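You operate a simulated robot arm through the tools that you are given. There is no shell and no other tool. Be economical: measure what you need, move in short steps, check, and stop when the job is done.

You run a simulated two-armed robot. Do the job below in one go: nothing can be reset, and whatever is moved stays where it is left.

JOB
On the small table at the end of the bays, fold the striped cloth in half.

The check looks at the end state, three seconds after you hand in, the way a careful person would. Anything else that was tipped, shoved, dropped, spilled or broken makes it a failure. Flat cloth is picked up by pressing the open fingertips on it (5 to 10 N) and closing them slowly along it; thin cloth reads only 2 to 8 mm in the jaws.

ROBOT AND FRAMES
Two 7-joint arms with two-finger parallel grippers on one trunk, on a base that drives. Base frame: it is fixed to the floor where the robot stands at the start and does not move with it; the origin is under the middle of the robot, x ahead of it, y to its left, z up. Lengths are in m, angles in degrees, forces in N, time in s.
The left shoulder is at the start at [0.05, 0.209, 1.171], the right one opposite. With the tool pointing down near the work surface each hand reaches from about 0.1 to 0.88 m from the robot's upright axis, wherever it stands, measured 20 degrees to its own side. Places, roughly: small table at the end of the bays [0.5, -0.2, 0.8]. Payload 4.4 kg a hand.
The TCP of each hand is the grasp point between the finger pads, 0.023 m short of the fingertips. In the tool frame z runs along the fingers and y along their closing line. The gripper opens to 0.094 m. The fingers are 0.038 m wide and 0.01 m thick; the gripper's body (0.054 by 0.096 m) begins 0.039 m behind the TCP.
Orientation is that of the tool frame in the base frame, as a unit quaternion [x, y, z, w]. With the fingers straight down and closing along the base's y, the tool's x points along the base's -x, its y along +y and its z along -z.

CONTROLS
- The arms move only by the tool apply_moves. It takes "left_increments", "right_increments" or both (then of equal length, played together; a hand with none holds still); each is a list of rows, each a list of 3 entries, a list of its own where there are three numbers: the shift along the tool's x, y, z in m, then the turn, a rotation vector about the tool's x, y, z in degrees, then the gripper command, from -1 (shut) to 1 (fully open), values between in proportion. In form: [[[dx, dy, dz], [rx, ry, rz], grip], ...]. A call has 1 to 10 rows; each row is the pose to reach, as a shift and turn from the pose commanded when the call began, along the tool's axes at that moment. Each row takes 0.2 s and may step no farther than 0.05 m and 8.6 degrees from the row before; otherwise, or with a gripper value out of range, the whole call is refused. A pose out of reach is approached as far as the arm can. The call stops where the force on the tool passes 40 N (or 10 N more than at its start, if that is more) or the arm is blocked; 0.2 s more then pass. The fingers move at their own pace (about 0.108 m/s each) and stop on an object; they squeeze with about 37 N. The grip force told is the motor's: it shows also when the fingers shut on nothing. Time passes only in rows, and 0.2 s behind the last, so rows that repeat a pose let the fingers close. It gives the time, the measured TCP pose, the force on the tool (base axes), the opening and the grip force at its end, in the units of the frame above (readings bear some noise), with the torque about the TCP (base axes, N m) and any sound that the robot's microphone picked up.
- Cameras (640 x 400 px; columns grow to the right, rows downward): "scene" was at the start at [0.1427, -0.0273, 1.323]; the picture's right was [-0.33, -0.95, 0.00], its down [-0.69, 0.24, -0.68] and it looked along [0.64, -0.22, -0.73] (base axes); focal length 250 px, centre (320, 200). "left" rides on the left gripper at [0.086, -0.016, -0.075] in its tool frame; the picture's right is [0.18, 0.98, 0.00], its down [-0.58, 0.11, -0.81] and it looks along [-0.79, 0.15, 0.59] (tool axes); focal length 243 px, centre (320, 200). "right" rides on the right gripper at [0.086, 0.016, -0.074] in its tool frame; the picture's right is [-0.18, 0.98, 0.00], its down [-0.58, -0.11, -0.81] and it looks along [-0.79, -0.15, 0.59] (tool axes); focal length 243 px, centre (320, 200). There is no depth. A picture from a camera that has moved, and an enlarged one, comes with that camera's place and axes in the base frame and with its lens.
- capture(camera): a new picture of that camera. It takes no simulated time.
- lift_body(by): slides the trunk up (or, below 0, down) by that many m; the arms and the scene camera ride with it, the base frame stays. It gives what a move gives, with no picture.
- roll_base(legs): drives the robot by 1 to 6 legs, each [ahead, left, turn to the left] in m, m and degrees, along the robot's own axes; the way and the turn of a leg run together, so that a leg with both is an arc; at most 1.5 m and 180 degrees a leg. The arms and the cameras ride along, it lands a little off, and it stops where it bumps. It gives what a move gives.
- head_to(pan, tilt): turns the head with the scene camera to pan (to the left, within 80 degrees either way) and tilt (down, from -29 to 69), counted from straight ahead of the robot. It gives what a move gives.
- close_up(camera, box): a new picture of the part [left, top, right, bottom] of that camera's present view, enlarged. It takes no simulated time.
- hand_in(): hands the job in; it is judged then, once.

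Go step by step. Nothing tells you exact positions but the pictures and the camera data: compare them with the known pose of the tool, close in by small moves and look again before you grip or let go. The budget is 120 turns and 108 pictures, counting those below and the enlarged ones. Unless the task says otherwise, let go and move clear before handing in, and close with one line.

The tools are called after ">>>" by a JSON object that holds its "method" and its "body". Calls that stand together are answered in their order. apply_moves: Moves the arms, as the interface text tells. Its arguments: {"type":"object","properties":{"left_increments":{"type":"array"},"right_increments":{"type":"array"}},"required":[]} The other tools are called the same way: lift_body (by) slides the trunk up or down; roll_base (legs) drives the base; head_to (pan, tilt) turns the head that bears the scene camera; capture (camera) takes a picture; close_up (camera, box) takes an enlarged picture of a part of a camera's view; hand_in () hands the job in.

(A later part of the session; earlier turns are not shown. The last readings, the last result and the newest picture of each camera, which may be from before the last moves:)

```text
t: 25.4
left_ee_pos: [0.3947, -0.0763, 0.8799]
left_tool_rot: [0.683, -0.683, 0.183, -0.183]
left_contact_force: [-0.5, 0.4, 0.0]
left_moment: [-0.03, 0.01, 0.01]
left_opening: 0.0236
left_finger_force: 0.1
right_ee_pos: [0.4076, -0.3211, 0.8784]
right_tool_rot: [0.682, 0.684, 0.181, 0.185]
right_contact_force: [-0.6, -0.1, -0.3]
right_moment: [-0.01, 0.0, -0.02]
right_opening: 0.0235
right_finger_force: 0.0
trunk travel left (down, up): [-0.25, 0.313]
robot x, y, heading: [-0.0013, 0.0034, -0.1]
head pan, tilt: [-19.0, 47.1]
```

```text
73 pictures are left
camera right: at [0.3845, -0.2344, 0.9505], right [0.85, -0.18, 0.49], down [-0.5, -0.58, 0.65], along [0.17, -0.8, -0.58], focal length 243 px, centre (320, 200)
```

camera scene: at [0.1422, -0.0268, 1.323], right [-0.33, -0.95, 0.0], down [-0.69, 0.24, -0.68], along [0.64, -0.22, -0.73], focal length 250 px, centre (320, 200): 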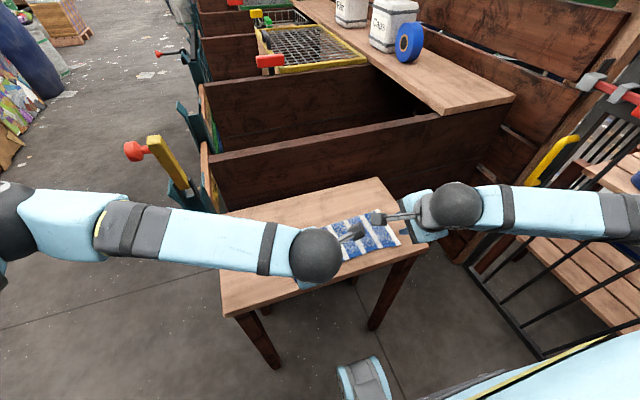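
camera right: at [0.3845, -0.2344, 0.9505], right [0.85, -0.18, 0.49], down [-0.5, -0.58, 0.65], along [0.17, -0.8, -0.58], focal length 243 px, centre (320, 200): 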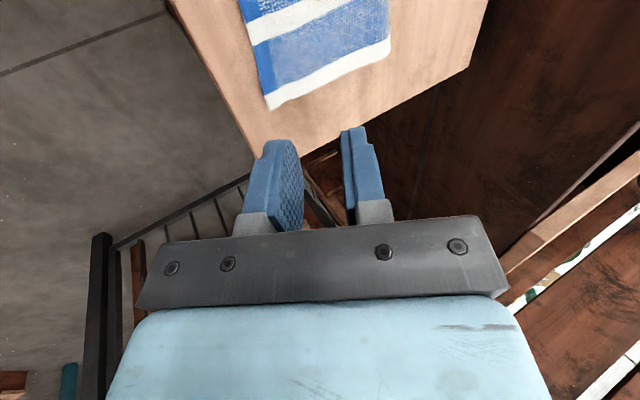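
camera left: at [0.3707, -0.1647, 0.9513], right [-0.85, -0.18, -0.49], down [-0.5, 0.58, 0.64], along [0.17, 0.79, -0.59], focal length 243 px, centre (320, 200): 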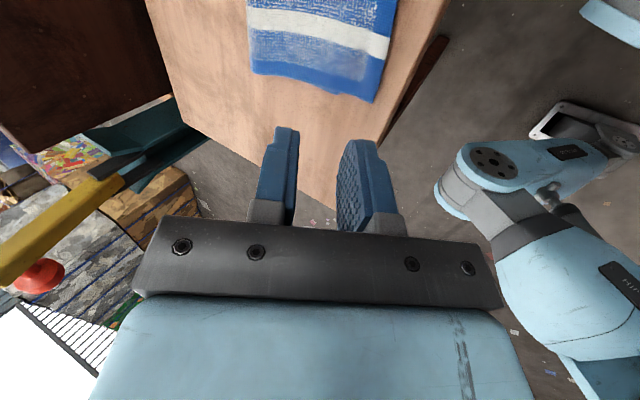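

The fold looks clean. I'll move the hands apart and up for a clear view.

>>> {"method": "apply_moves", "body": {"left_increments": [[[0, 0, -0.02], [0, 0, 0], -0.5], [[-0.03, 0, -0.04], [0, 0, 0], -0.5], [[-0.07, 0, -0.04], [0, 0, 0], -0.5], [[-0.11, 0, -0.04], [0, 0, 0], -0.5], [[-0.15, 0, -0.04], [0, 0, 0], -0.5], [[-0.19, 0, -0.04], [0, 0, 0], -0.5], [[-0.23, 0, -0.04], [0, 0, 0], -0.5]], "right_increments": [[[0, 0, -0.02], [0, 0, 0], -0.5], [[-0.03, 0, -0.04], [0, 0, 0], -0.5], [[-0.05, 0, -0.04], [0, 0, 0], -0.5], [[-0.07, 0, -0.04], [0, 0, 0], -0.5], [[-0.09, 0, -0.04], [0, 0, 0], -0.5], [[-0.11, 0, -0.04], [0, 0, 0], -0.5], [[-0.13, 0, -0.04], [0, 0, 0], -0.5]]}}

>>> {"method": "close_up", "body": {"camera": "scene", "box": [240, 160, 432, 280]}}

>>> {"method": "capture", "body": {"camera": "scene"}}

```text
t: 27.0
left_ee_pos: [0.376, 0.1543, 0.9143]
left_tool_rot: [-0.682, 0.684, -0.184, 0.182]
left_contact_force: [0.7, 0.1, 0.6]
left_moment: [0.02, 0.02, -0.02]
left_opening: 0.0236
left_finger_force: 0.1
right_ee_pos: [0.3878, -0.4483, 0.9151]
right_tool_rot: [0.681, 0.684, 0.181, 0.187]
right_contact_force: [0.0, -0.2, 0.7]
right_moment: [-0.02, 0.0, -0.03]
right_opening: 0.0236
right_finger_force: 0.1
right hand out of reach, approached as far as the arm can: row 2
trunk travel left (down, up): [-0.25, 0.313]
robot x, y, heading: [-0.0016, -0.0031, -0.1]
head pan, tilt: [-19.0, 47.1]
```

```text
3.33 times, centred on (336, 220) of scene
camera zoom: at [0.142, -0.0252, 1.3232], right [-0.33, -0.95, 0.0], down [-0.69, 0.24, -0.68], along [0.64, -0.22, -0.73], focal length 834 px, centre (267, 133)
```

zoom: 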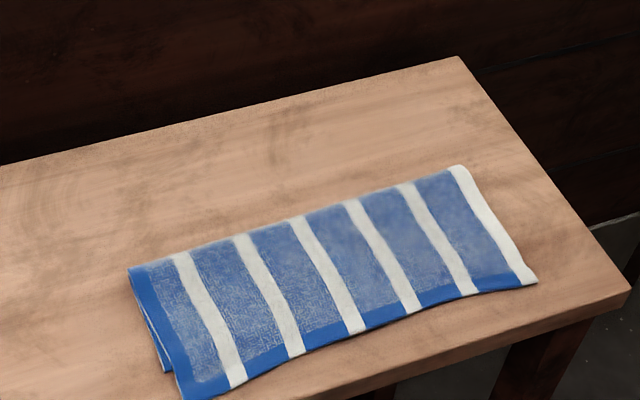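

```text
71 pictures are left
camera scene: at [0.142, -0.0252, 1.3232], right [-0.33, -0.95, 0.0], down [-0.69, 0.24, -0.68], along [0.64, -0.22, -0.73], focal length 250 px, centre (320, 200)
```

scene: 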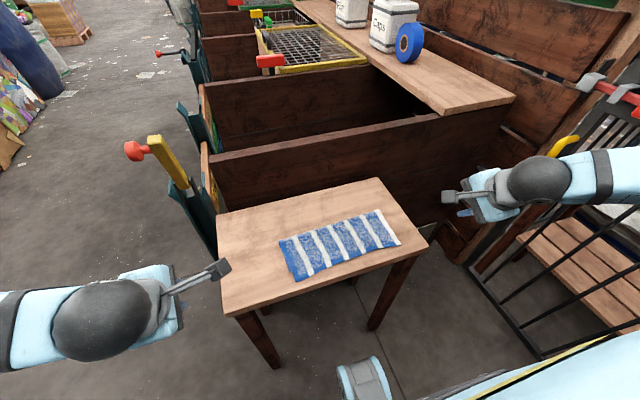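

The top layer overshoots the lower edge by about 3 cm, so it is not yet in half. The overhang is a single layer on bare wood, so I'll re-grip it there and bring it back. First both hands go upright above the overhang.

>>> {"method": "apply_moves", "body": {"left_increments": [[[0.03, 0.0, 0.0], [-3, 0, 0], -0.5], [[0.06, 0.0, 0.0], [-6, 0, 0], -0.6], [[0.09, 0.002, 0.012], [-9, 0, 0], -0.68], [[0.12, 0.004, 0.025], [-12, 0, 0], -0.68], [[0.15, 0.007, 0.045], [-15, 0, 0], -0.68], [[0.18, 0.01, 0.065], [-18, 0, 0], -0.68], [[0.2, 0.013, 0.085], [-21, 0, 0], -0.68], [[0.215, 0.015, 0.1], [-24, 0, 0], -0.68], [[0.227, 0.017, 0.112], [-27, 0, 0], -0.68], [[0.227, 0.0185, 0.121], [-30, 0, 0], -0.68]], "right_increments": [[[0.015, 0.0, 0.0], [3, 0, 0], -0.5], [[0.03, -0.001, 0.006], [6, 0, 0], -0.6], [[0.045, -0.003, 0.014], [9, 0, 0], -0.68], [[0.06, -0.006, 0.025], [12, 0, 0], -0.68], [[0.075, -0.01, 0.042], [15, 0, 0], -0.68], [[0.09, -0.014, 0.06], [18, 0, 0], -0.68], [[0.105, -0.018, 0.08], [21, 0, 0], -0.68], [[0.118, -0.022, 0.095], [24, 0, 0], -0.68], [[0.126, -0.025, 0.108], [27, 0, 0], -0.68], [[0.126, -0.0275, 0.117], [30, 0, 0], -0.68]]}}

>>> {"method": "capture", "body": {"camera": "left"}}

>>> {"method": "capture", "body": {"camera": "right"}}

```text
t: 29.2
left_ee_pos: [0.4198, -0.0741, 0.7997]
left_tool_rot: [-0.706, 0.708, 0.001, 0.0]
left_contact_force: [1.1, 0.5, 0.0]
left_moment: [0.02, 0.03, 0.02]
left_opening: 0.015
left_finger_force: 0.1
right_ee_pos: [0.4229, -0.3244, 0.7986]
right_tool_rot: [0.707, 0.707, -0.002, 0.002]
right_contact_force: [0.3, -0.4, 0.1]
right_moment: [0.0, -0.01, -0.02]
right_opening: 0.015
right_finger_force: 0.1
trunk travel left (down, up): [-0.25, 0.313]
robot x, y, heading: [-0.002, 0.0006, -0.0]
head pan, tilt: [-19.0, 47.1]
```

```text
70 pictures are left
camera left: at [0.4355, -0.1613, 0.8735], right [-0.98, -0.18, 0.0], down [-0.11, 0.58, 0.81], along [-0.15, 0.79, -0.59], focal length 243 px, centre (320, 200)
```

left: 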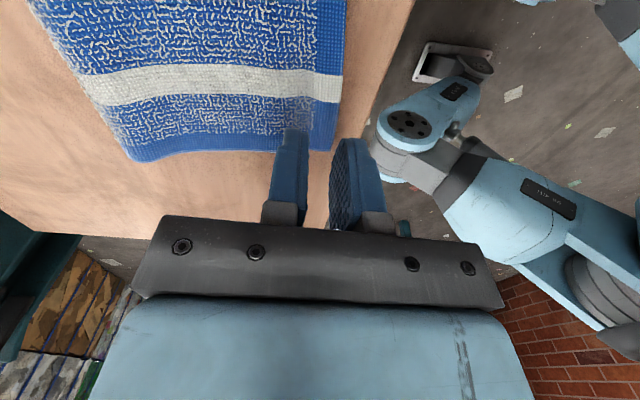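

```text
69 pictures are left
camera right: at [0.4391, -0.237, 0.8716], right [0.98, -0.18, 0.0], down [-0.11, -0.58, 0.81], along [-0.15, -0.8, -0.59], focal length 243 px, centre (320, 200)
```

right: 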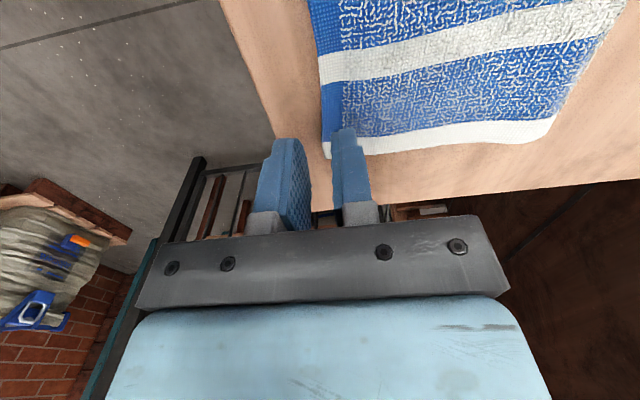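

The overhang edge is at x≈0.410 on the left and ≈0.423 on the right. I'll nudge the right hand 1 cm farther, the left slightly inward, and press.

>>> {"method": "apply_moves", "body": {"left_increments": [[[0.009, -0.002, 0], [0, 0, 0], -0.68], [[0.009, -0.002, 0.008], [0, 0, 0], -0.68], [[0.009, -0.002, 0.014], [0, 0, 0], -0.68], [[0.009, -0.002, 0.018], [0, 0, 0], -0.68], [[0.009, -0.002, 0.02], [0, 0, 0], -0.68]], "right_increments": [[[0, 0.01, 0], [0, 0, 0], -0.68], [[0, 0.01, 0.008], [0, 0, 0], -0.68], [[0, 0.01, 0.014], [0, 0, 0], -0.68], [[0, 0.01, 0.018], [0, 0, 0], -0.68], [[0, 0.01, 0.02], [0, 0, 0], -0.68]]}}

>>> {"method": "capture", "body": {"camera": "left"}}

>>> {"method": "capture", "body": {"camera": "right"}}

```text
t: 30.4
left_ee_pos: [0.4227, -0.0835, 0.7804]
left_tool_rot: [-0.707, 0.707, 0.0, 0.0]
left_contact_force: [-0.5, -1.2, 0.6]
left_moment: [-0.02, 0.0, 0.02]
left_opening: 0.0149
left_finger_force: 0.3
right_ee_pos: [0.4333, -0.3237, 0.7779]
right_tool_rot: [0.706, 0.708, -0.003, 0.002]
right_contact_force: [0.9, 0.4, 4.3]
right_moment: [0.05, -0.03, -0.02]
right_opening: 0.0156
right_finger_force: 0.3
trunk travel left (down, up): [-0.25, 0.313]
robot x, y, heading: [-0.002, 0.0004, -0.1]
head pan, tilt: [-19.0, 47.1]
```

```text
68 pictures are left
camera left: at [0.4378, -0.1705, 0.8543], right [-0.98, -0.18, 0.0], down [-0.11, 0.58, 0.81], along [-0.15, 0.79, -0.59], focal length 243 px, centre (320, 200)
```

left: 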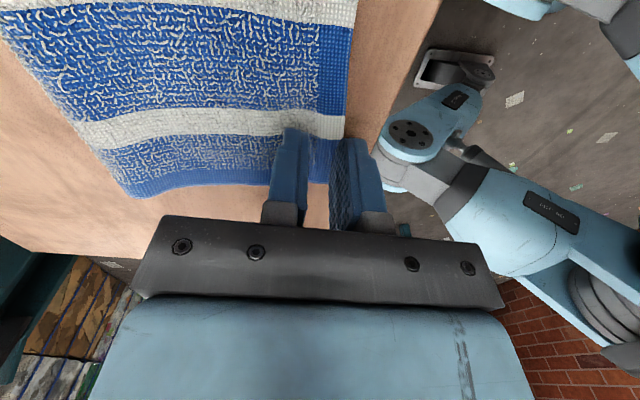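

```text
67 pictures are left
camera right: at [0.4494, -0.237, 0.8516], right [0.98, -0.18, 0.0], down [-0.11, -0.58, 0.81], along [-0.15, -0.8, -0.59], focal length 243 px, centre (320, 200)
```

right: 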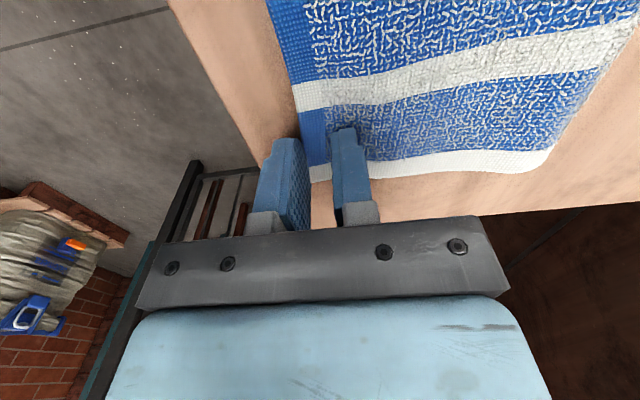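

The fingers sit right across the edges. I'll press 3–4 mm more on the left and 1–2 mm on the right, then check the force.

>>> {"method": "apply_moves", "body": {"left_increments": [[[0, 0, 0.002], [0, 0, 0], -0.68], [[0, 0, 0.0035], [0, 0, 0], -0.68]], "right_increments": [[[0, 0, 0.001], [0, 0, 0], -0.68], [[0, 0, 0.0015], [0, 0, 0], -0.68]]}}

```text
t: 31.0
left_ee_pos: [0.4228, -0.083, 0.7764]
left_tool_rot: [0.707, -0.707, 0.0, -0.001]
left_contact_force: [0.9, 0.2, 5.9]
left_moment: [0.06, -0.1, 0.0]
left_opening: 0.015
left_finger_force: 0.5
right_ee_pos: [0.4331, -0.3238, 0.7784]
right_tool_rot: [0.706, 0.708, -0.003, 0.004]
right_contact_force: [0.9, 1.8, 6.1]
right_moment: [0.08, -0.14, 0.0]
right_opening: 0.0155
right_finger_force: 0.5
trunk travel left (down, up): [-0.25, 0.313]
robot x, y, heading: [0.0008, -0.002, -0.3]
head pan, tilt: [-19.0, 47.1]
```

The torque shows the load is mostly on the inner fingers. I'll press 1 mm more and close slowly.

>>> {"method": "apply_moves", "body": {"left_increments": [[[0, 0, 0.001], [0, 0, 0], -0.68], [[0, 0, 0.001], [0, 0, 0], -0.72], [[0, 0, 0.001], [0, 0, 0], -0.76], [[0, 0, 0.001], [0, 0, 0], -0.8], [[0, 0, 0.001], [0, 0, 0], -0.84], [[0, 0, 0.001], [0, 0, 0], -0.88], [[0, 0, 0.001], [0, 0, 0], -0.92], [[0, 0, 0.001], [0, 0, 0], -0.96], [[0, 0, 0.001], [0, 0, 0], -1], [[0, 0, 0.001], [0, 0, 0], -1]], "right_increments": [[[0, 0, 0.001], [0, 0, 0], -0.68], [[0, 0, 0.001], [0, 0, 0], -0.72], [[0, 0, 0.001], [0, 0, 0], -0.76], [[0, 0, 0.001], [0, 0, 0], -0.8], [[0, 0, 0.001], [0, 0, 0], -0.84], [[0, 0, 0.001], [0, 0, 0], -0.88], [[0, 0, 0.001], [0, 0, 0], -0.92], [[0, 0, 0.001], [0, 0, 0], -0.96], [[0, 0, 0.001], [0, 0, 0], -1], [[0, 0, 0.001], [0, 0, 0], -1]]}}

>>> {"method": "capture", "body": {"camera": "left"}}

>>> {"method": "capture", "body": {"camera": "right"}}

```text
t: 33.2
left_ee_pos: [0.4229, -0.0834, 0.7764]
left_tool_rot: [0.707, -0.707, 0.001, -0.001]
left_contact_force: [2.0, -1.4, 17.0]
left_moment: [-0.04, -0.04, -0.01]
left_opening: 0.0
left_finger_force: 37.6
right_ee_pos: [0.4319, -0.3245, 0.7756]
right_tool_rot: [0.707, 0.707, -0.002, 0.003]
right_contact_force: [1.2, 0.5, 7.3]
right_moment: [0.09, -0.05, 0.01]
right_opening: 0.0
right_finger_force: 37.2
trunk travel left (down, up): [-0.25, 0.313]
robot x, y, heading: [-0.0008, 0.0004, -0.1]
head pan, tilt: [-19.0, 47.1]
```

```text
66 pictures are left
camera left: at [0.437, -0.1706, 0.8504], right [-0.98, -0.18, 0.0], down [-0.11, 0.58, 0.81], along [-0.15, 0.79, -0.59], focal length 243 px, centre (320, 200)
```

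left: 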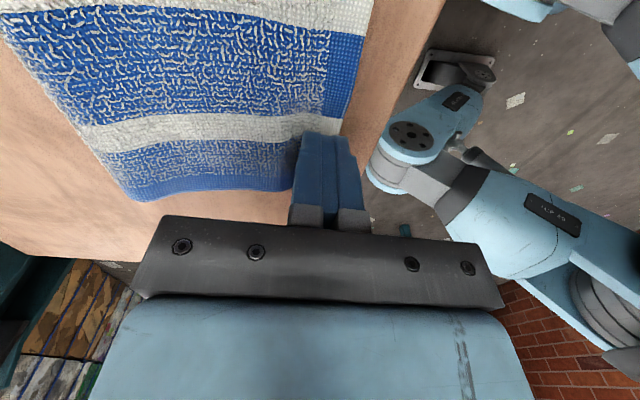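

```text
65 pictures are left
camera right: at [0.4488, -0.2375, 0.8501], right [0.98, -0.18, 0.0], down [-0.11, -0.58, 0.81], along [-0.15, -0.8, -0.59], focal length 243 px, centre (320, 200)
```

right: 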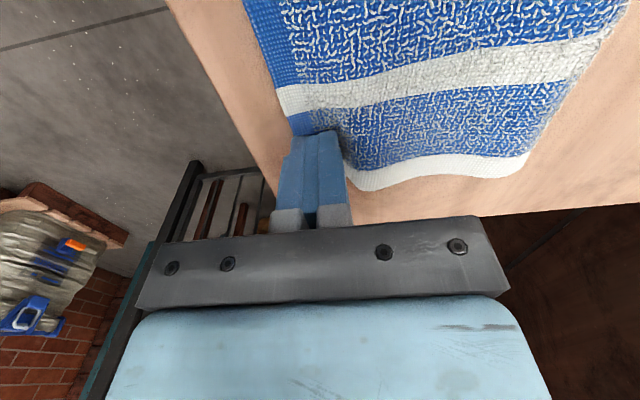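

The jaws closed on nothing and slid over the cloth. I'll lift, open to 22 mm, tilt 3° so the outer fingers also press, and look again.

>>> {"method": "apply_moves", "body": {"left_increments": [[[0, 0, -0.008], [0, 0, 0], -1], [[0, 0, -0.014], [1, 0, 0], -0.53], [[0, 0, -0.014], [3, 0, 0], -0.53]], "right_increments": [[[0, 0, -0.008], [0, 0, 0], -1], [[0, 0, -0.014], [-1, 0, 0], -0.53], [[0, 0, -0.014], [-3, 0, 0], -0.53]]}}

>>> {"method": "capture", "body": {"camera": "left"}}

>>> {"method": "capture", "body": {"camera": "right"}}

>>> {"method": "close_up", "body": {"camera": "scene", "box": [240, 160, 432, 280]}}

```text
t: 34.0
left_ee_pos: [0.4229, -0.0838, 0.7879]
left_tool_rot: [-0.706, 0.707, -0.018, 0.02]
left_contact_force: [-0.2, -0.2, 0.2]
left_moment: [0.02, -0.01, 0.02]
left_opening: 0.0221
left_finger_force: 0.0
right_ee_pos: [0.4328, -0.3253, 0.7904]
right_tool_rot: [0.706, 0.708, 0.016, 0.021]
right_contact_force: [-0.4, -0.2, 0.1]
right_moment: [-0.02, 0.0, -0.01]
right_opening: 0.022
right_finger_force: 0.0
trunk travel left (down, up): [-0.25, 0.313]
robot x, y, heading: [-0.0025, -0.0023, -0.3]
head pan, tilt: [-19.0, 47.1]
```

```text
64 pictures are left
camera left: at [0.4336, -0.1703, 0.8638], right [-0.98, -0.18, -0.05], down [-0.15, 0.58, 0.8], along [-0.12, 0.79, -0.6], focal length 243 px, centre (320, 200)
```

left: 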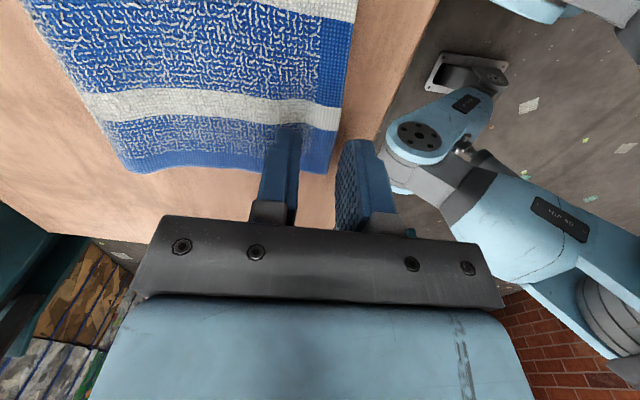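

```text
63 pictures are left
camera right: at [0.4453, -0.2377, 0.8644], right [0.98, -0.18, 0.05], down [-0.15, -0.58, 0.8], along [-0.12, -0.8, -0.59], focal length 243 px, centre (320, 200)
```

right: 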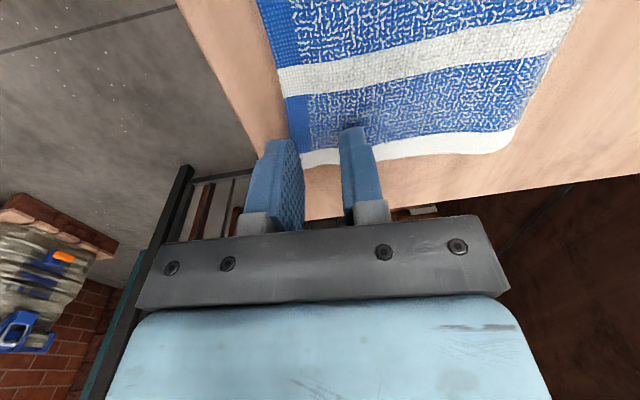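

```text
3.33 times, centred on (336, 220) of scene
camera zoom: at [0.1427, -0.0269, 1.323], right [-0.33, -0.95, 0.0], down [-0.69, 0.24, -0.68], along [0.64, -0.22, -0.73], focal length 834 px, centre (267, 133)
```

zoom: 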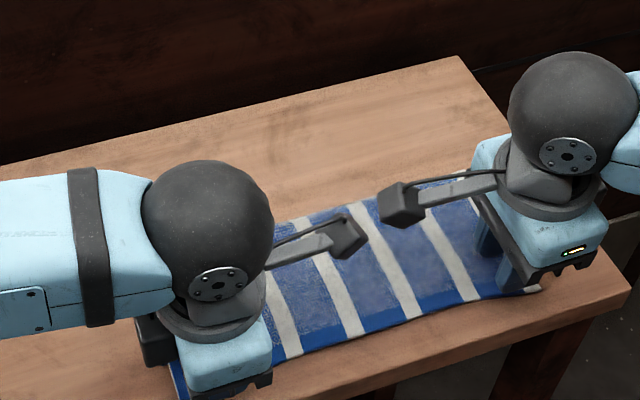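

The cloth edge is now at x≈0.412 on both sides. I'll shift left +4 mm and right −6 mm, descend and press.

>>> {"method": "apply_moves", "body": {"left_increments": [[[0, -0.004, 0], [0, 0, 0], -0.53], [[0, -0.004, 0.006], [0, 0, 0], -0.53], [[0, -0.004, 0.009], [0, 0, 0], -0.53], [[0, -0.004, 0.011], [0, 0, 0], -0.53]], "right_increments": [[[0, -0.006, 0], [0, 0, 0], -0.53], [[0, -0.006, 0.006], [0, 0, 0], -0.53], [[0, -0.006, 0.009], [0, 0, 0], -0.53], [[0, -0.006, 0.012], [0, 0, 0], -0.53]]}}

>>> {"method": "capture", "body": {"camera": "left"}}

>>> {"method": "capture", "body": {"camera": "right"}}

```text
t: 35.0
left_ee_pos: [0.4259, -0.0831, 0.7783]
left_tool_rot: [-0.707, 0.707, -0.019, 0.018]
left_contact_force: [-0.3, -0.9, 0.8]
left_moment: [0.03, -0.05, -0.02]
left_opening: 0.0224
left_finger_force: 0.7
right_ee_pos: [0.4275, -0.3248, 0.7786]
right_tool_rot: [0.706, 0.708, 0.015, 0.02]
right_contact_force: [-0.2, 0.5, 1.7]
right_moment: [-0.03, -0.03, -0.04]
right_opening: 0.0222
right_finger_force: 0.2
trunk travel left (down, up): [-0.25, 0.313]
robot x, y, heading: [-0.0019, 0.0004, 0.1]
head pan, tilt: [-19.0, 47.1]
```

```text
61 pictures are left
camera left: at [0.438, -0.1713, 0.8538], right [-0.98, -0.18, -0.05], down [-0.15, 0.58, 0.8], along [-0.12, 0.79, -0.6], focal length 243 px, centre (320, 200)
```

left: 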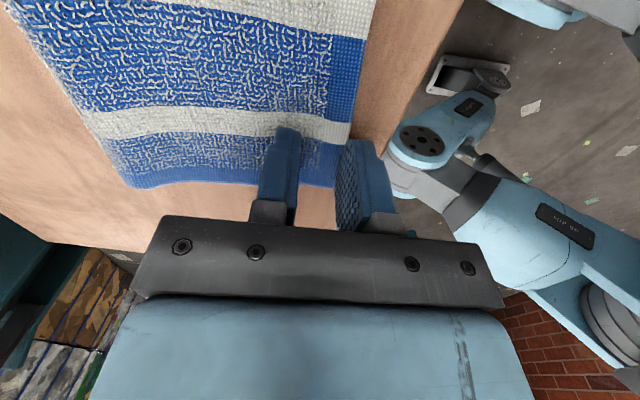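

```text
60 pictures are left
camera right: at [0.4399, -0.2381, 0.8519], right [0.98, -0.18, 0.05], down [-0.15, -0.58, 0.8], along [-0.12, -0.8, -0.59], focal length 243 px, centre (320, 200)
```

right: 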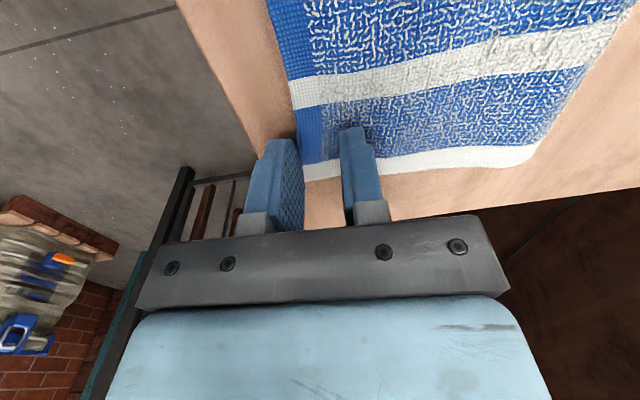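

The edges meet the outer fingers. I'll nudge right +3 mm and press about 2 mm.

>>> {"method": "apply_moves", "body": {"left_increments": [[[0, -0.002, 0], [0, 0, 0], -0.53], [[0, -0.002, 0.001], [0, 0, 0], -0.53], [[0, -0.002, 0.0025], [0, 0, 0], -0.53]], "right_increments": [[[0, 0.004, -0.001], [0, 0, 0], -0.53], [[0, 0.004, 0.001], [0, 0, 0], -0.53], [[0, 0.004, 0.002], [0, 0, 0], -0.53]]}}

```text
t: 35.8
left_ee_pos: [0.4285, -0.083, 0.7768]
left_tool_rot: [-0.706, 0.708, -0.02, 0.018]
left_contact_force: [-1.1, -0.8, 7.2]
left_moment: [0.0, -0.14, -0.03]
left_opening: 0.0216
left_finger_force: 0.0
right_ee_pos: [0.4306, -0.3263, 0.7777]
right_tool_rot: [0.706, 0.707, 0.017, 0.021]
right_contact_force: [-1.2, 0.6, 7.6]
right_moment: [0.05, -0.08, -0.01]
right_opening: 0.022
right_finger_force: 0.0
trunk travel left (down, up): [-0.25, 0.313]
robot x, y, heading: [-0.0004, -0.0027, 0.0]
head pan, tilt: [-19.0, 47.1]
```

The load is still mostly on the inner finger, so I'll tilt slightly more to seat the outer fingers.

>>> {"method": "apply_moves", "body": {"left_increments": [[[0, 0, 0], [2, 0, 0], -0.53], [[0, 0, 0.0005], [4, 0, 0], -0.53]], "right_increments": [[[0, 0, 0], [-1.5, 0, 0], -0.53], [[0, 0, 0], [-3, 0, 0], -0.53]]}}

```text
t: 36.4
left_ee_pos: [0.4269, -0.0843, 0.7762]
left_tool_rot: [-0.705, 0.707, -0.045, 0.043]
left_contact_force: [-4.3, 2.6, 17.7]
left_moment: [0.13, 0.21, 0.01]
left_opening: 0.0224
left_finger_force: 0.2
right_ee_pos: [0.4297, -0.3247, 0.7762]
right_tool_rot: [0.705, 0.707, 0.034, 0.041]
right_contact_force: [-0.8, -1.0, 4.4]
right_moment: [0.01, 0.03, -0.03]
right_opening: 0.022
right_finger_force: 0.1
trunk travel left (down, up): [-0.25, 0.313]
robot x, y, heading: [0.0007, -0.0006, -0.1]
head pan, tilt: [-19.0, 47.1]
```

Left now presses too hard on the outer side, so I'll ease it slightly, press right a touch more, and then close slowly.

>>> {"method": "apply_moves", "body": {"left_increments": [[[0, 0, -0.0008], [-1.2, 0, 0], -0.53], [[0, 0, -0.0008], [-1.2, 0, 0], -0.58], [[0, 0, -0.0008], [-1.2, 0, 0], -0.63], [[0, 0, -0.0008], [-1.2, 0, 0], -0.69], [[0, 0, -0.0008], [-1.2, 0, 0], -0.75], [[0, 0, -0.0008], [-1.2, 0, 0], -0.81], [[0, 0, -0.0008], [-1.2, 0, 0], -0.87], [[0, 0, -0.0008], [-1.2, 0, 0], -0.93], [[0, 0, -0.0008], [-1.2, 0, 0], -1], [[0, 0, -0.0008], [-1.2, 0, 0], -1]], "right_increments": [[[0, 0, 0.0007], [0, 0, 0], -0.53], [[0, 0, 0.0007], [0, 0, 0], -0.58], [[0, 0, 0.0007], [0, 0, 0], -0.63], [[0, 0, 0.0007], [0, 0, 0], -0.69], [[0, 0, 0.0007], [0, 0, 0], -0.75], [[0, 0, 0.0007], [0, 0, 0], -0.81], [[0, 0, 0.0007], [0, 0, 0], -0.87], [[0, 0, 0.0007], [0, 0, 0], -0.93], [[0, 0, 0.0007], [0, 0, 0], -1], [[0, 0, 0.0007], [0, 0, 0], -1]]}}

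>>> {"method": "capture", "body": {"camera": "left"}}

>>> {"method": "capture", "body": {"camera": "right"}}

```text
t: 38.6
left_ee_pos: [0.4285, -0.0834, 0.777]
left_tool_rot: [0.706, -0.706, 0.037, -0.036]
left_contact_force: [1.3, -1.9, 13.6]
left_moment: [0.04, -0.12, -0.01]
left_opening: 0.0037
left_finger_force: 36.9
right_ee_pos: [0.4302, -0.3242, 0.7768]
right_tool_rot: [0.705, 0.707, 0.035, 0.041]
right_contact_force: [1.3, -0.6, 21.4]
right_moment: [-0.03, -0.18, -0.04]
right_opening: 0.0042
right_finger_force: 36.4
trunk travel left (down, up): [-0.25, 0.313]
robot x, y, heading: [0.0009, 0.0028, -0.1]
head pan, tilt: [-19.0, 47.1]
```

```text
59 pictures are left
camera left: at [0.4356, -0.1706, 0.8526], right [-0.98, -0.18, -0.1], down [-0.19, 0.58, 0.79], along [-0.09, 0.79, -0.6], focal length 243 px, centre (320, 200)
```

left: 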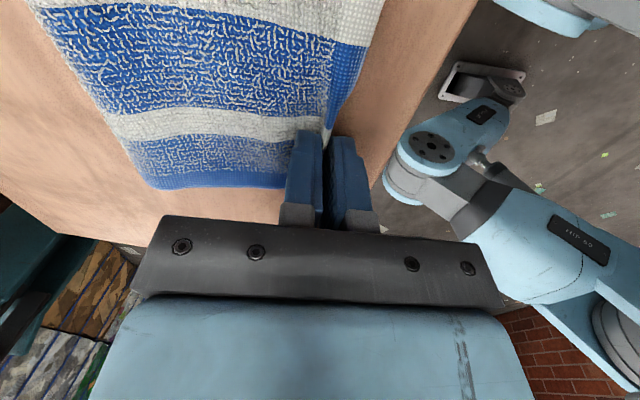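

```text
58 pictures are left
camera right: at [0.4392, -0.2374, 0.8512], right [0.98, -0.18, 0.11], down [-0.19, -0.57, 0.79], along [-0.08, -0.8, -0.6], focal length 243 px, centre (320, 200)
```

right: 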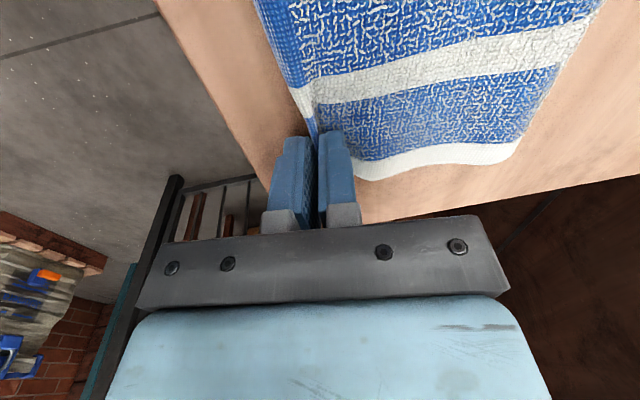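

Both jaws hold about 4 mm of cloth. I'll lift and move a little back over the fold, then check that only the top layer came up.

>>> {"method": "apply_moves", "body": {"left_increments": [[[0, 0, -0.01], [0, 0, 0], -1], [[0, -0.003, -0.02], [0, 0, 0], -1], [[0, -0.008, -0.03], [0, 0, 0], -1], [[0, -0.014, -0.04], [0, 0, 0], -1], [[0, -0.022, -0.048], [0, 0, 0], -1], [[0, -0.03, -0.055], [0, 0, 0], -1]], "right_increments": [[[0, 0, -0.01], [0, 0, 0], -1], [[0, 0.003, -0.02], [0, 0, 0], -1], [[0, 0.008, -0.03], [0, 0, 0], -1], [[0, 0.014, -0.04], [0, 0, 0], -1], [[0, 0.022, -0.048], [0, 0, 0], -1], [[0, 0.03, -0.055], [0, 0, 0], -1]]}}

>>> {"method": "close_up", "body": {"camera": "scene", "box": [240, 160, 432, 280]}}

>>> {"method": "capture", "body": {"camera": "left"}}

>>> {"method": "capture", "body": {"camera": "right"}}

```text
t: 40.0
left_ee_pos: [0.4529, -0.083, 0.8349]
left_tool_rot: [-0.706, 0.706, -0.036, 0.036]
left_contact_force: [-0.6, -1.3, -0.2]
left_moment: [-0.05, -0.01, -0.01]
left_opening: 0.0035
left_finger_force: 37.0
right_ee_pos: [0.4546, -0.3254, 0.8337]
right_tool_rot: [0.705, 0.707, 0.035, 0.04]
right_contact_force: [-0.2, 1.9, -0.2]
right_moment: [0.02, -0.03, -0.01]
right_opening: 0.0034
right_finger_force: 37.2
trunk travel left (down, up): [-0.25, 0.313]
robot x, y, heading: [0.0002, 0.0001, 0.2]
head pan, tilt: [-19.0, 47.1]
```

```text
3.33 times, centred on (336, 220) of scene
camera zoom: at [0.1429, -0.0267, 1.323], right [-0.33, -0.95, 0.0], down [-0.69, 0.24, -0.68], along [0.64, -0.22, -0.73], focal length 834 px, centre (267, 133)
```

zoom: 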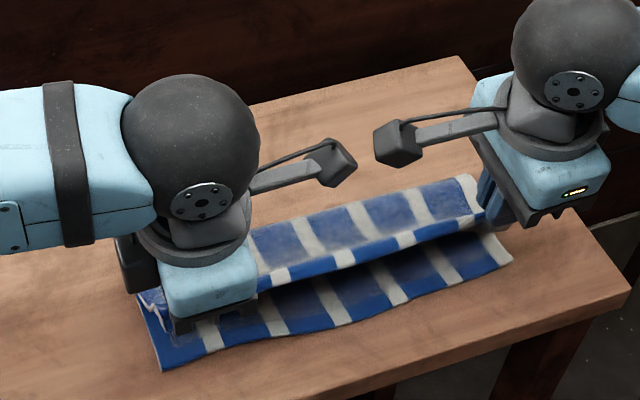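

```text
56 pictures are left
camera left: at [0.4603, -0.1699, 0.9097], right [-0.98, -0.18, -0.1], down [-0.19, 0.58, 0.79], along [-0.09, 0.79, -0.6], focal length 243 px, centre (320, 200)
```

left: 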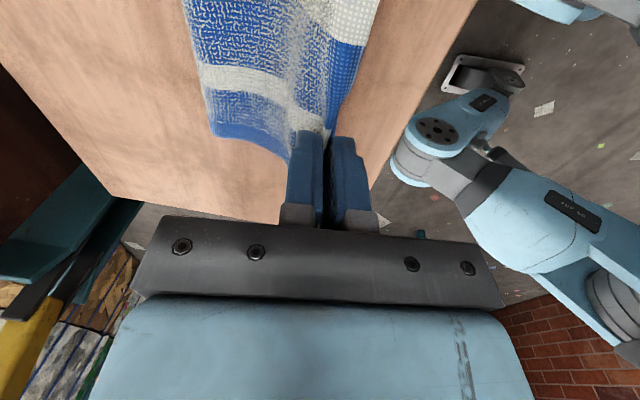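

```text
55 pictures are left
camera right: at [0.4638, -0.2379, 0.9081], right [0.98, -0.18, 0.1], down [-0.19, -0.58, 0.79], along [-0.09, -0.8, -0.6], focal length 243 px, centre (320, 200)
```

right: 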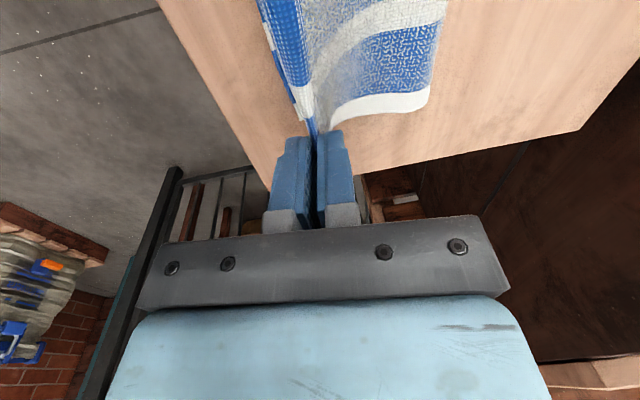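

Only the top layer lifted, and the lower edge is at x≈0.4425 on the left and 0.4394 on the right. The last landing ended about 47 mm in front of the tips, so I'll roll the fold back and lay it with the tips at x≈0.486.

>>> {"method": "apply_moves", "body": {"left_increments": [[[0, -0.0204, -0.0029], [0, 0, 0], -1], [[0, -0.0408, -0.0058], [0, 0, 0], -1], [[0, -0.0607, -0.0037], [0, 0, 0], -1], [[0, -0.0654, -0.0012], [0, 0, 0], -1], [[0, -0.0596, 0.0062], [4, 0, 0], -1], [[0, -0.0506, 0.0153], [8, 0, 0], -1], [[0, -0.0407, 0.0244], [12, 0, 0], -1], [[0, -0.0317, 0.0335], [16, 0, 0], -1], [[0, -0.024, 0.0397], [20, 0, 0], -1], [[0, -0.0185, 0.0441], [24, 0, 0], -1]], "right_increments": [[[0, 0.0204, -0.0029], [0, 0, 0], -1], [[0, 0.0408, -0.0058], [0, 0, 0], -1], [[0, 0.0607, -0.0037], [0, 0, 0], -1], [[0, 0.0654, -0.0012], [0, 0, 0], -1], [[0, 0.0596, 0.0062], [-4, 0, 0], -1], [[0, 0.0506, 0.0153], [-8, 0, 0], -1], [[0, 0.0407, 0.0244], [-12, 0, 0], -1], [[0, 0.0287, 0.0335], [-16, 0, 0], -1], [[0, 0.021, 0.0397], [-20, 0, 0], -1], [[0, 0.0141, 0.0427], [-24, 0, 0], -1]]}}

>>> {"method": "close_up", "body": {"camera": "scene", "box": [240, 160, 432, 280]}}

>>> {"method": "capture", "body": {"camera": "left"}}

>>> {"method": "capture", "body": {"camera": "right"}}

```text
t: 42.2
left_ee_pos: [0.477, -0.0849, 0.7909]
left_tool_rot: [-0.683, 0.683, -0.182, 0.182]
left_contact_force: [-0.4, -0.8, 0.1]
left_moment: [0.0, 0.04, -0.02]
left_opening: 0.0028
left_finger_force: 37.5
right_ee_pos: [0.4731, -0.3231, 0.7916]
right_tool_rot: [0.681, 0.684, 0.181, 0.186]
right_contact_force: [-0.8, 0.0, 0.2]
right_moment: [0.0, 0.08, 0.04]
right_opening: 0.0034
right_finger_force: 37.5
trunk travel left (down, up): [-0.25, 0.313]
robot x, y, heading: [0.0022, 0.0008, -0.3]
head pan, tilt: [-19.0, 47.1]
```

```text
3.33 times, centred on (336, 220) of scene
camera zoom: at [0.1425, -0.0269, 1.3231], right [-0.33, -0.95, 0.0], down [-0.69, 0.24, -0.68], along [0.64, -0.22, -0.73], focal length 834 px, centre (267, 133)
```

zoom: 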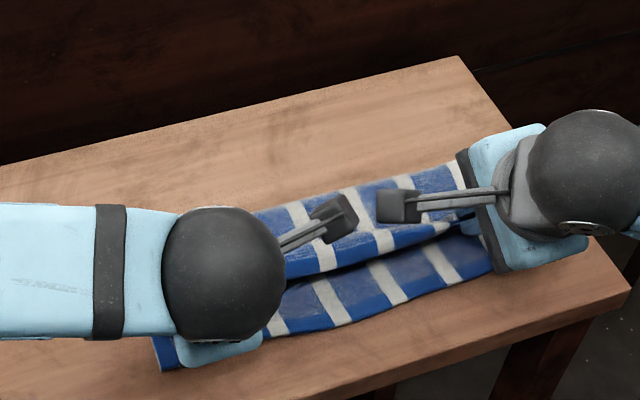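

```text
53 pictures are left
camera left: at [0.4522, -0.1713, 0.8639], right [-0.85, -0.18, -0.49], down [-0.5, 0.58, 0.65], along [0.17, 0.79, -0.59], focal length 243 px, centre (320, 200)
```

left: 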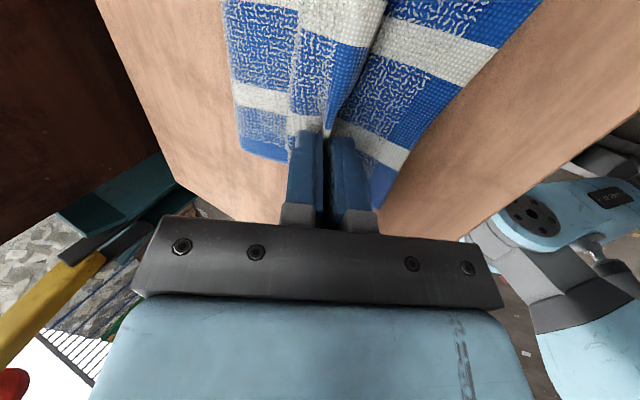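

```text
52 pictures are left
camera right: at [0.4504, -0.2371, 0.8621], right [0.85, -0.18, 0.49], down [-0.5, -0.58, 0.65], along [0.17, -0.8, -0.58], focal length 243 px, centre (320, 200)
```

right: 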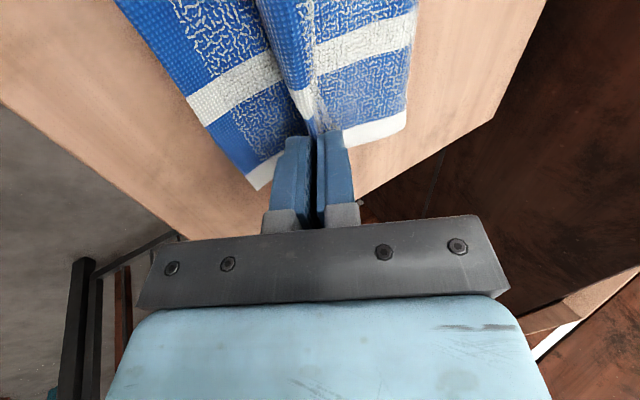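

The top layer is held short of the lower edge by about the expected unroll. I'll release it the same way and back out.

>>> {"method": "apply_moves", "body": {"left_increments": [[[0, 0, 0], [0, 0, 0], -0.8], [[0, 0, 0], [0, 0, 0], -0.6], [[0, 0, 0], [0, 0, 0], -0.5], [[0, 0, -0.005], [0, 0, 0], -0.5], [[0, 0, -0.015], [0, 0, 0], -0.5], [[0, 0, -0.03], [0, 0, 0], -0.5], [[0, 0, -0.055], [0, 0, 0], -0.5], [[0, 0, -0.09], [0, 0, 0], -0.5], [[0, 0, -0.125], [0, 0, 0], -0.5]], "right_increments": [[[0, 0, 0], [0, 0, 0], -0.8], [[0, 0, 0], [0, 0, 0], -0.6], [[0, 0, 0], [0, 0, 0], -0.5], [[0, 0, -0.005], [0, 0, 0], -0.5], [[0, 0, -0.015], [0, 0, 0], -0.5], [[0, 0, -0.03], [0, 0, 0], -0.5], [[0, 0, -0.055], [0, 0, 0], -0.5], [[0, 0, -0.09], [0, 0, 0], -0.5], [[0, 0, -0.125], [0, 0, 0], -0.5]]}}

>>> {"method": "apply_moves", "body": {"left_increments": [[[-0.04, 0, 0], [0, 0, 0], -0.5], [[-0.08, 0, 0], [0, 0, 0], -0.5], [[-0.12, 0, 0], [0, 0, 0], -0.5], [[-0.16, 0, 0], [0, 0, 0], -0.5], [[-0.2, 0, 0], [0, 0, 0], -0.5]], "right_increments": [[[-0.025, 0, 0], [0, 0, 0], -0.5], [[-0.05, 0, 0], [0, 0, 0], -0.5], [[-0.075, 0, 0], [0, 0, 0], -0.5], [[-0.1, 0, 0], [0, 0, 0], -0.5], [[-0.125, 0, 0], [0, 0, 0], -0.5]]}}

>>> {"method": "close_up", "body": {"camera": "scene", "box": [240, 160, 432, 280]}}

```text
t: 44.2
left_ee_pos: [0.414, -0.0854, 0.8984]
left_tool_rot: [-0.683, 0.683, -0.182, 0.182]
left_contact_force: [0.0, -0.1, -0.3]
left_moment: [0.0, -0.04, -0.02]
left_opening: 0.0237
left_finger_force: 0.0
right_ee_pos: [0.4107, -0.323, 0.9014]
right_tool_rot: [0.682, 0.684, 0.181, 0.185]
right_contact_force: [0.0, 0.5, 0.5]
right_moment: [-0.04, -0.02, 0.0]
right_opening: 0.0234
right_finger_force: 0.0
trunk travel left (down, up): [-0.25, 0.313]
robot x, y, heading: [-0.0008, 0.0008, -0.3]
head pan, tilt: [-19.0, 47.1]
```

```text
t: 45.4
left_ee_pos: [0.414, 0.1172, 0.9024]
left_tool_rot: [-0.683, 0.684, -0.182, 0.181]
left_contact_force: [0.1, 0.7, 0.3]
left_moment: [-0.01, 0.01, 0.0]
left_opening: 0.0235
left_finger_force: 0.1
right_ee_pos: [0.4127, -0.4476, 0.9017]
right_tool_rot: [0.682, 0.684, 0.18, 0.186]
right_contact_force: [-0.2, 0.4, 0.1]
right_moment: [0.02, -0.01, -0.01]
right_opening: 0.0235
right_finger_force: 0.0
trunk travel left (down, up): [-0.25, 0.313]
robot x, y, heading: [-0.0014, -0.0019, 0.0]
head pan, tilt: [-19.0, 47.1]
```

```text
3.33 times, centred on (336, 220) of scene
camera zoom: at [0.142, -0.0251, 1.3231], right [-0.33, -0.95, 0.0], down [-0.69, 0.24, -0.68], along [0.64, -0.22, -0.73], focal length 834 px, centre (267, 133)
```

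zoom: 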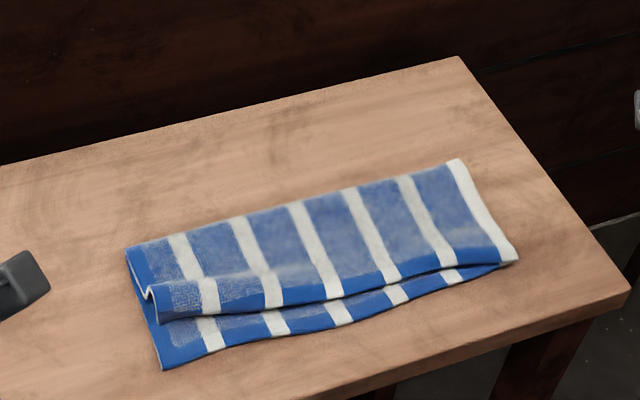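

The right side is aligned almost perfectly. The left side is about 3 cm short, with a wrinkle in the top layer. I'll press the closed left fingertips lightly on the top layer near its edge and draw it towards the robot.

>>> {"method": "apply_moves", "body": {"left_increments": [[[0.03, 0, 0], [-3, 0, 0], -1], [[0.06, 0, 0], [-6, 0, 0], -1], [[0.09, 0, 0.005], [-9, 0, 0], -1], [[0.12, -0.001, 0.015], [-12, 0, 0], -1], [[0.15, -0.003, 0.03], [-15, 0, 0], -1], [[0.175, -0.005, 0.05], [-18, 0, 0], -1], [[0.19, -0.007, 0.07], [-21, 0, 0], -1], [[0.202, -0.009, 0.09], [-24, 0, 0], -1], [[0.202, -0.01, 0.108], [-27, 0, 0], -1], [[0.202, -0.0105, 0.124], [-30, 0, 0], -1]]}}

>>> {"method": "capture", "body": {"camera": "left"}}

>>> {"method": "close_up", "body": {"camera": "scene", "box": [240, 160, 432, 280]}}

```text
t: 47.6
left_ee_pos: [0.4847, -0.0866, 0.7981]
left_tool_rot: [-0.706, 0.708, 0.002, -0.001]
left_contact_force: [0.3, 0.3, -0.4]
left_moment: [0.02, 0.02, 0.01]
left_opening: 0.0
left_finger_force: 36.4
right_ee_pos: [0.4137, -0.4495, 0.8998]
right_tool_rot: [0.682, 0.684, 0.181, 0.186]
right_contact_force: [0.4, -0.2, 0.3]
right_moment: [0.03, -0.03, 0.0]
right_opening: 0.0234
right_finger_force: 0.1
trunk travel left (down, up): [-0.25, 0.313]
robot x, y, heading: [0.0005, 0.0005, 0.1]
head pan, tilt: [-19.0, 47.1]
```

```text
50 pictures are left
camera left: at [0.4996, -0.1737, 0.8721], right [-0.98, -0.18, 0.0], down [-0.1, 0.58, 0.81], along [-0.15, 0.79, -0.59], focal length 243 px, centre (320, 200)
```

left: 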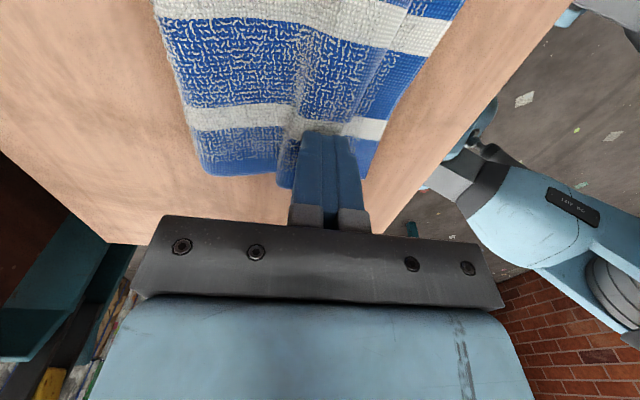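

```text
3.33 times, centred on (336, 220) of scene
camera zoom: at [0.1431, -0.027, 1.323], right [-0.33, -0.95, 0.0], down [-0.69, 0.24, -0.68], along [0.64, -0.22, -0.73], focal length 834 px, centre (267, 133)
```

zoom: 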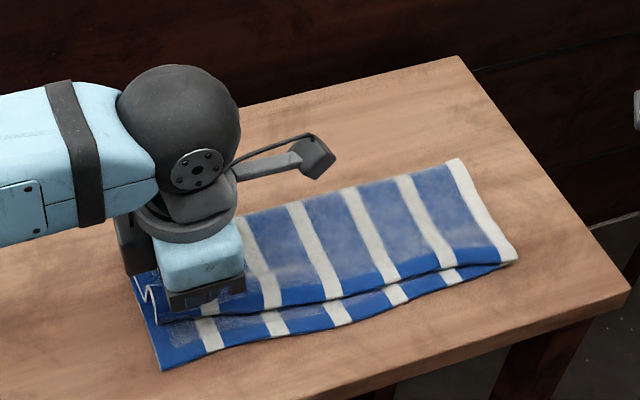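

The closed fingertips are right over the strip between the wrinkle and the top edge. I'll descend gently to feel it.

>>> {"method": "apply_moves", "body": {"left_increments": [[[0, 0, 0.004], [0, 0, 0], -1], [[0, 0, 0.008], [0, 0, 0], -1], [[0, 0, 0.012], [0, 0, 0], -1], [[0, 0, 0.015], [0, 0, 0], -1]]}}

```text
t: 48.6
left_ee_pos: [0.4835, -0.0858, 0.7848]
left_tool_rot: [-0.707, 0.708, 0.002, 0.0]
left_contact_force: [-1.1, -0.3, 3.1]
left_moment: [-0.03, 0.0, 0.0]
left_opening: 0.0
left_finger_force: 37.3
right_ee_pos: [0.4144, -0.449, 0.9005]
right_tool_rot: [0.682, 0.684, 0.181, 0.185]
right_contact_force: [0.6, 0.1, -0.3]
right_moment: [0.03, -0.01, 0.01]
right_opening: 0.0235
right_finger_force: 0.0
trunk travel left (down, up): [-0.25, 0.313]
robot x, y, heading: [-0.0035, 0.0031, -0.1]
head pan, tilt: [-19.0, 47.1]
```

There's contact at 3 N, so I'll draw the top layer about 28 mm towards the robot.

>>> {"method": "apply_moves", "body": {"left_increments": [[[0, 0.004, 0.001], [0, 0, 0], -1], [[0, 0.008, 0.001], [0, 0, 0], -1], [[0, 0.012, 0.001], [0, 0, 0], -1], [[0, 0.016, 0.001], [0, 0, 0], -1], [[0, 0.02, 0.001], [0, 0, 0], -1], [[0, 0.024, 0.001], [0, 0, 0], -1], [[0, 0.028, 0.001], [0, 0, 0], -1]]}}

>>> {"method": "close_up", "body": {"camera": "scene", "box": [240, 160, 432, 280]}}

>>> {"method": "capture", "body": {"camera": "left"}}

```text
t: 50.2
left_ee_pos: [0.4575, -0.0846, 0.782]
left_tool_rot: [-0.707, 0.707, 0.002, -0.001]
left_contact_force: [0.8, 0.1, 4.1]
left_moment: [-0.01, -0.03, 0.03]
left_opening: 0.0001
left_finger_force: 37.2
right_ee_pos: [0.4125, -0.4485, 0.9016]
right_tool_rot: [0.682, 0.684, 0.18, 0.185]
right_contact_force: [0.2, -0.3, 1.0]
right_moment: [0.03, 0.0, 0.01]
right_opening: 0.0234
right_finger_force: 0.0
trunk travel left (down, up): [-0.25, 0.313]
robot x, y, heading: [0.0003, -0.0011, 0.1]
head pan, tilt: [-19.0, 47.1]
```

```text
3.33 times, centred on (336, 220) of scene
camera zoom: at [0.1425, -0.0267, 1.3231], right [-0.33, -0.95, 0.0], down [-0.69, 0.24, -0.68], along [0.64, -0.22, -0.73], focal length 834 px, centre (267, 133)
```

zoom: 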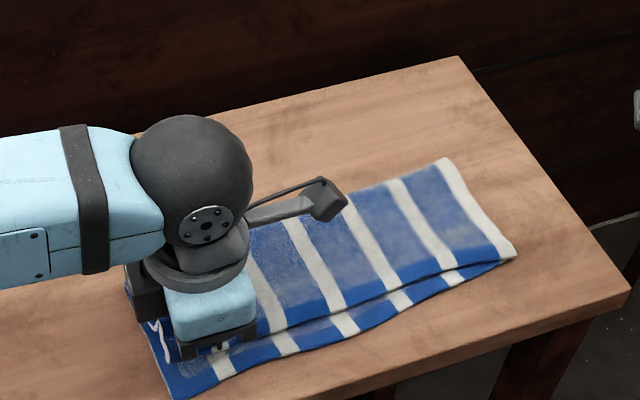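

```text
47 pictures are left
camera left: at [0.4721, -0.1724, 0.8558], right [-0.98, -0.18, 0.0], down [-0.11, 0.58, 0.81], along [-0.15, 0.79, -0.59], focal length 243 px, centre (320, 200)
```

left: 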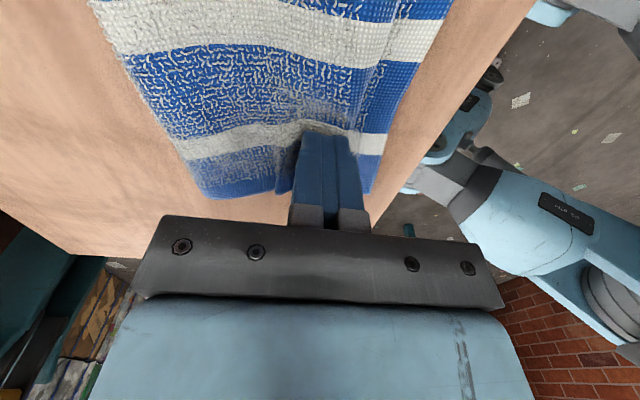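

The whole left stack slid together, so pressing drags both layers; the top one has to be lifted instead. I'll raise the hand and look at the shape.

>>> {"method": "apply_moves", "body": {"left_increments": [[[0, 0, -0.02], [0, 0, 0], -1], [[0, 0, -0.05], [0, 0, 0], -1], [[-0.04, 0, -0.08], [0, 0, 0], -1], [[-0.08, 0, -0.08], [0, 0, 0], -1], [[-0.12, 0, -0.08], [0, 0, 0], -0.5], [[-0.16, 0, -0.08], [0, 0, 0], -0.5]]}}

>>> {"method": "close_up", "body": {"camera": "scene", "box": [256, 195, 352, 285]}}

>>> {"method": "close_up", "body": {"camera": "scene", "box": [240, 170, 432, 290]}}

>>> {"method": "capture", "body": {"camera": "left"}}

```text
t: 51.6
left_ee_pos: [0.4558, 0.0768, 0.8614]
left_tool_rot: [-0.707, 0.707, 0.001, -0.001]
left_contact_force: [-0.2, -0.1, 0.5]
left_moment: [-0.04, 0.02, 0.0]
left_opening: 0.0237
left_finger_force: 0.0
right_ee_pos: [0.413, -0.4486, 0.901]
right_tool_rot: [0.682, 0.684, 0.18, 0.186]
right_contact_force: [0.2, -0.4, -0.7]
right_moment: [0.03, 0.0, 0.0]
right_opening: 0.0236
right_finger_force: 0.1
trunk travel left (down, up): [-0.25, 0.313]
robot x, y, heading: [0.0008, 0.0016, 0.2]
head pan, tilt: [-19.0, 47.1]
```

```text
4.44 times, centred on (304, 240) of scene
camera zoom: at [0.1426, -0.0256, 1.3231], right [-0.33, -0.95, 0.0], down [-0.69, 0.24, -0.68], along [0.64, -0.22, -0.73], focal length 1112 px, centre (391, 22)
```

zoom: 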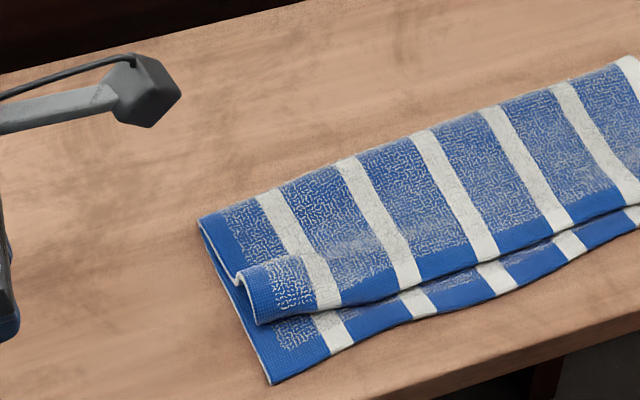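

```text
3.33 times, centred on (336, 230) of scene
camera zoom: at [0.1426, -0.0256, 1.3231], right [-0.33, -0.95, 0.0], down [-0.69, 0.24, -0.68], along [0.64, -0.22, -0.73], focal length 834 px, centre (267, 100)
```

zoom: 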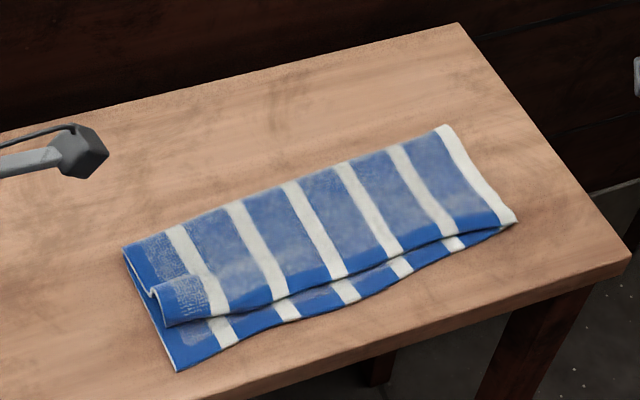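

```text
44 pictures are left
camera left: at [0.4713, -0.0121, 0.9367], right [-0.98, -0.18, 0.0], down [-0.11, 0.58, 0.81], along [-0.15, 0.79, -0.59], focal length 243 px, centre (320, 200)
```

left: 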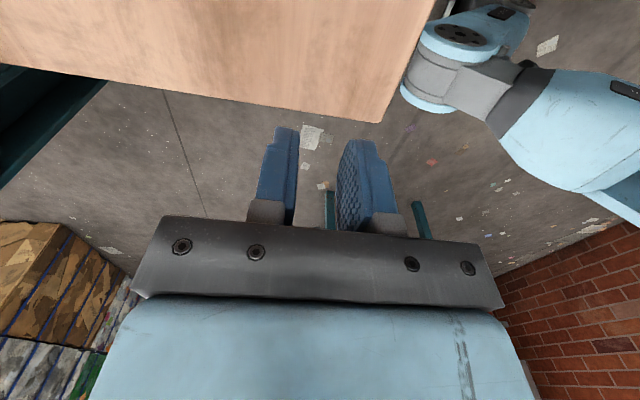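

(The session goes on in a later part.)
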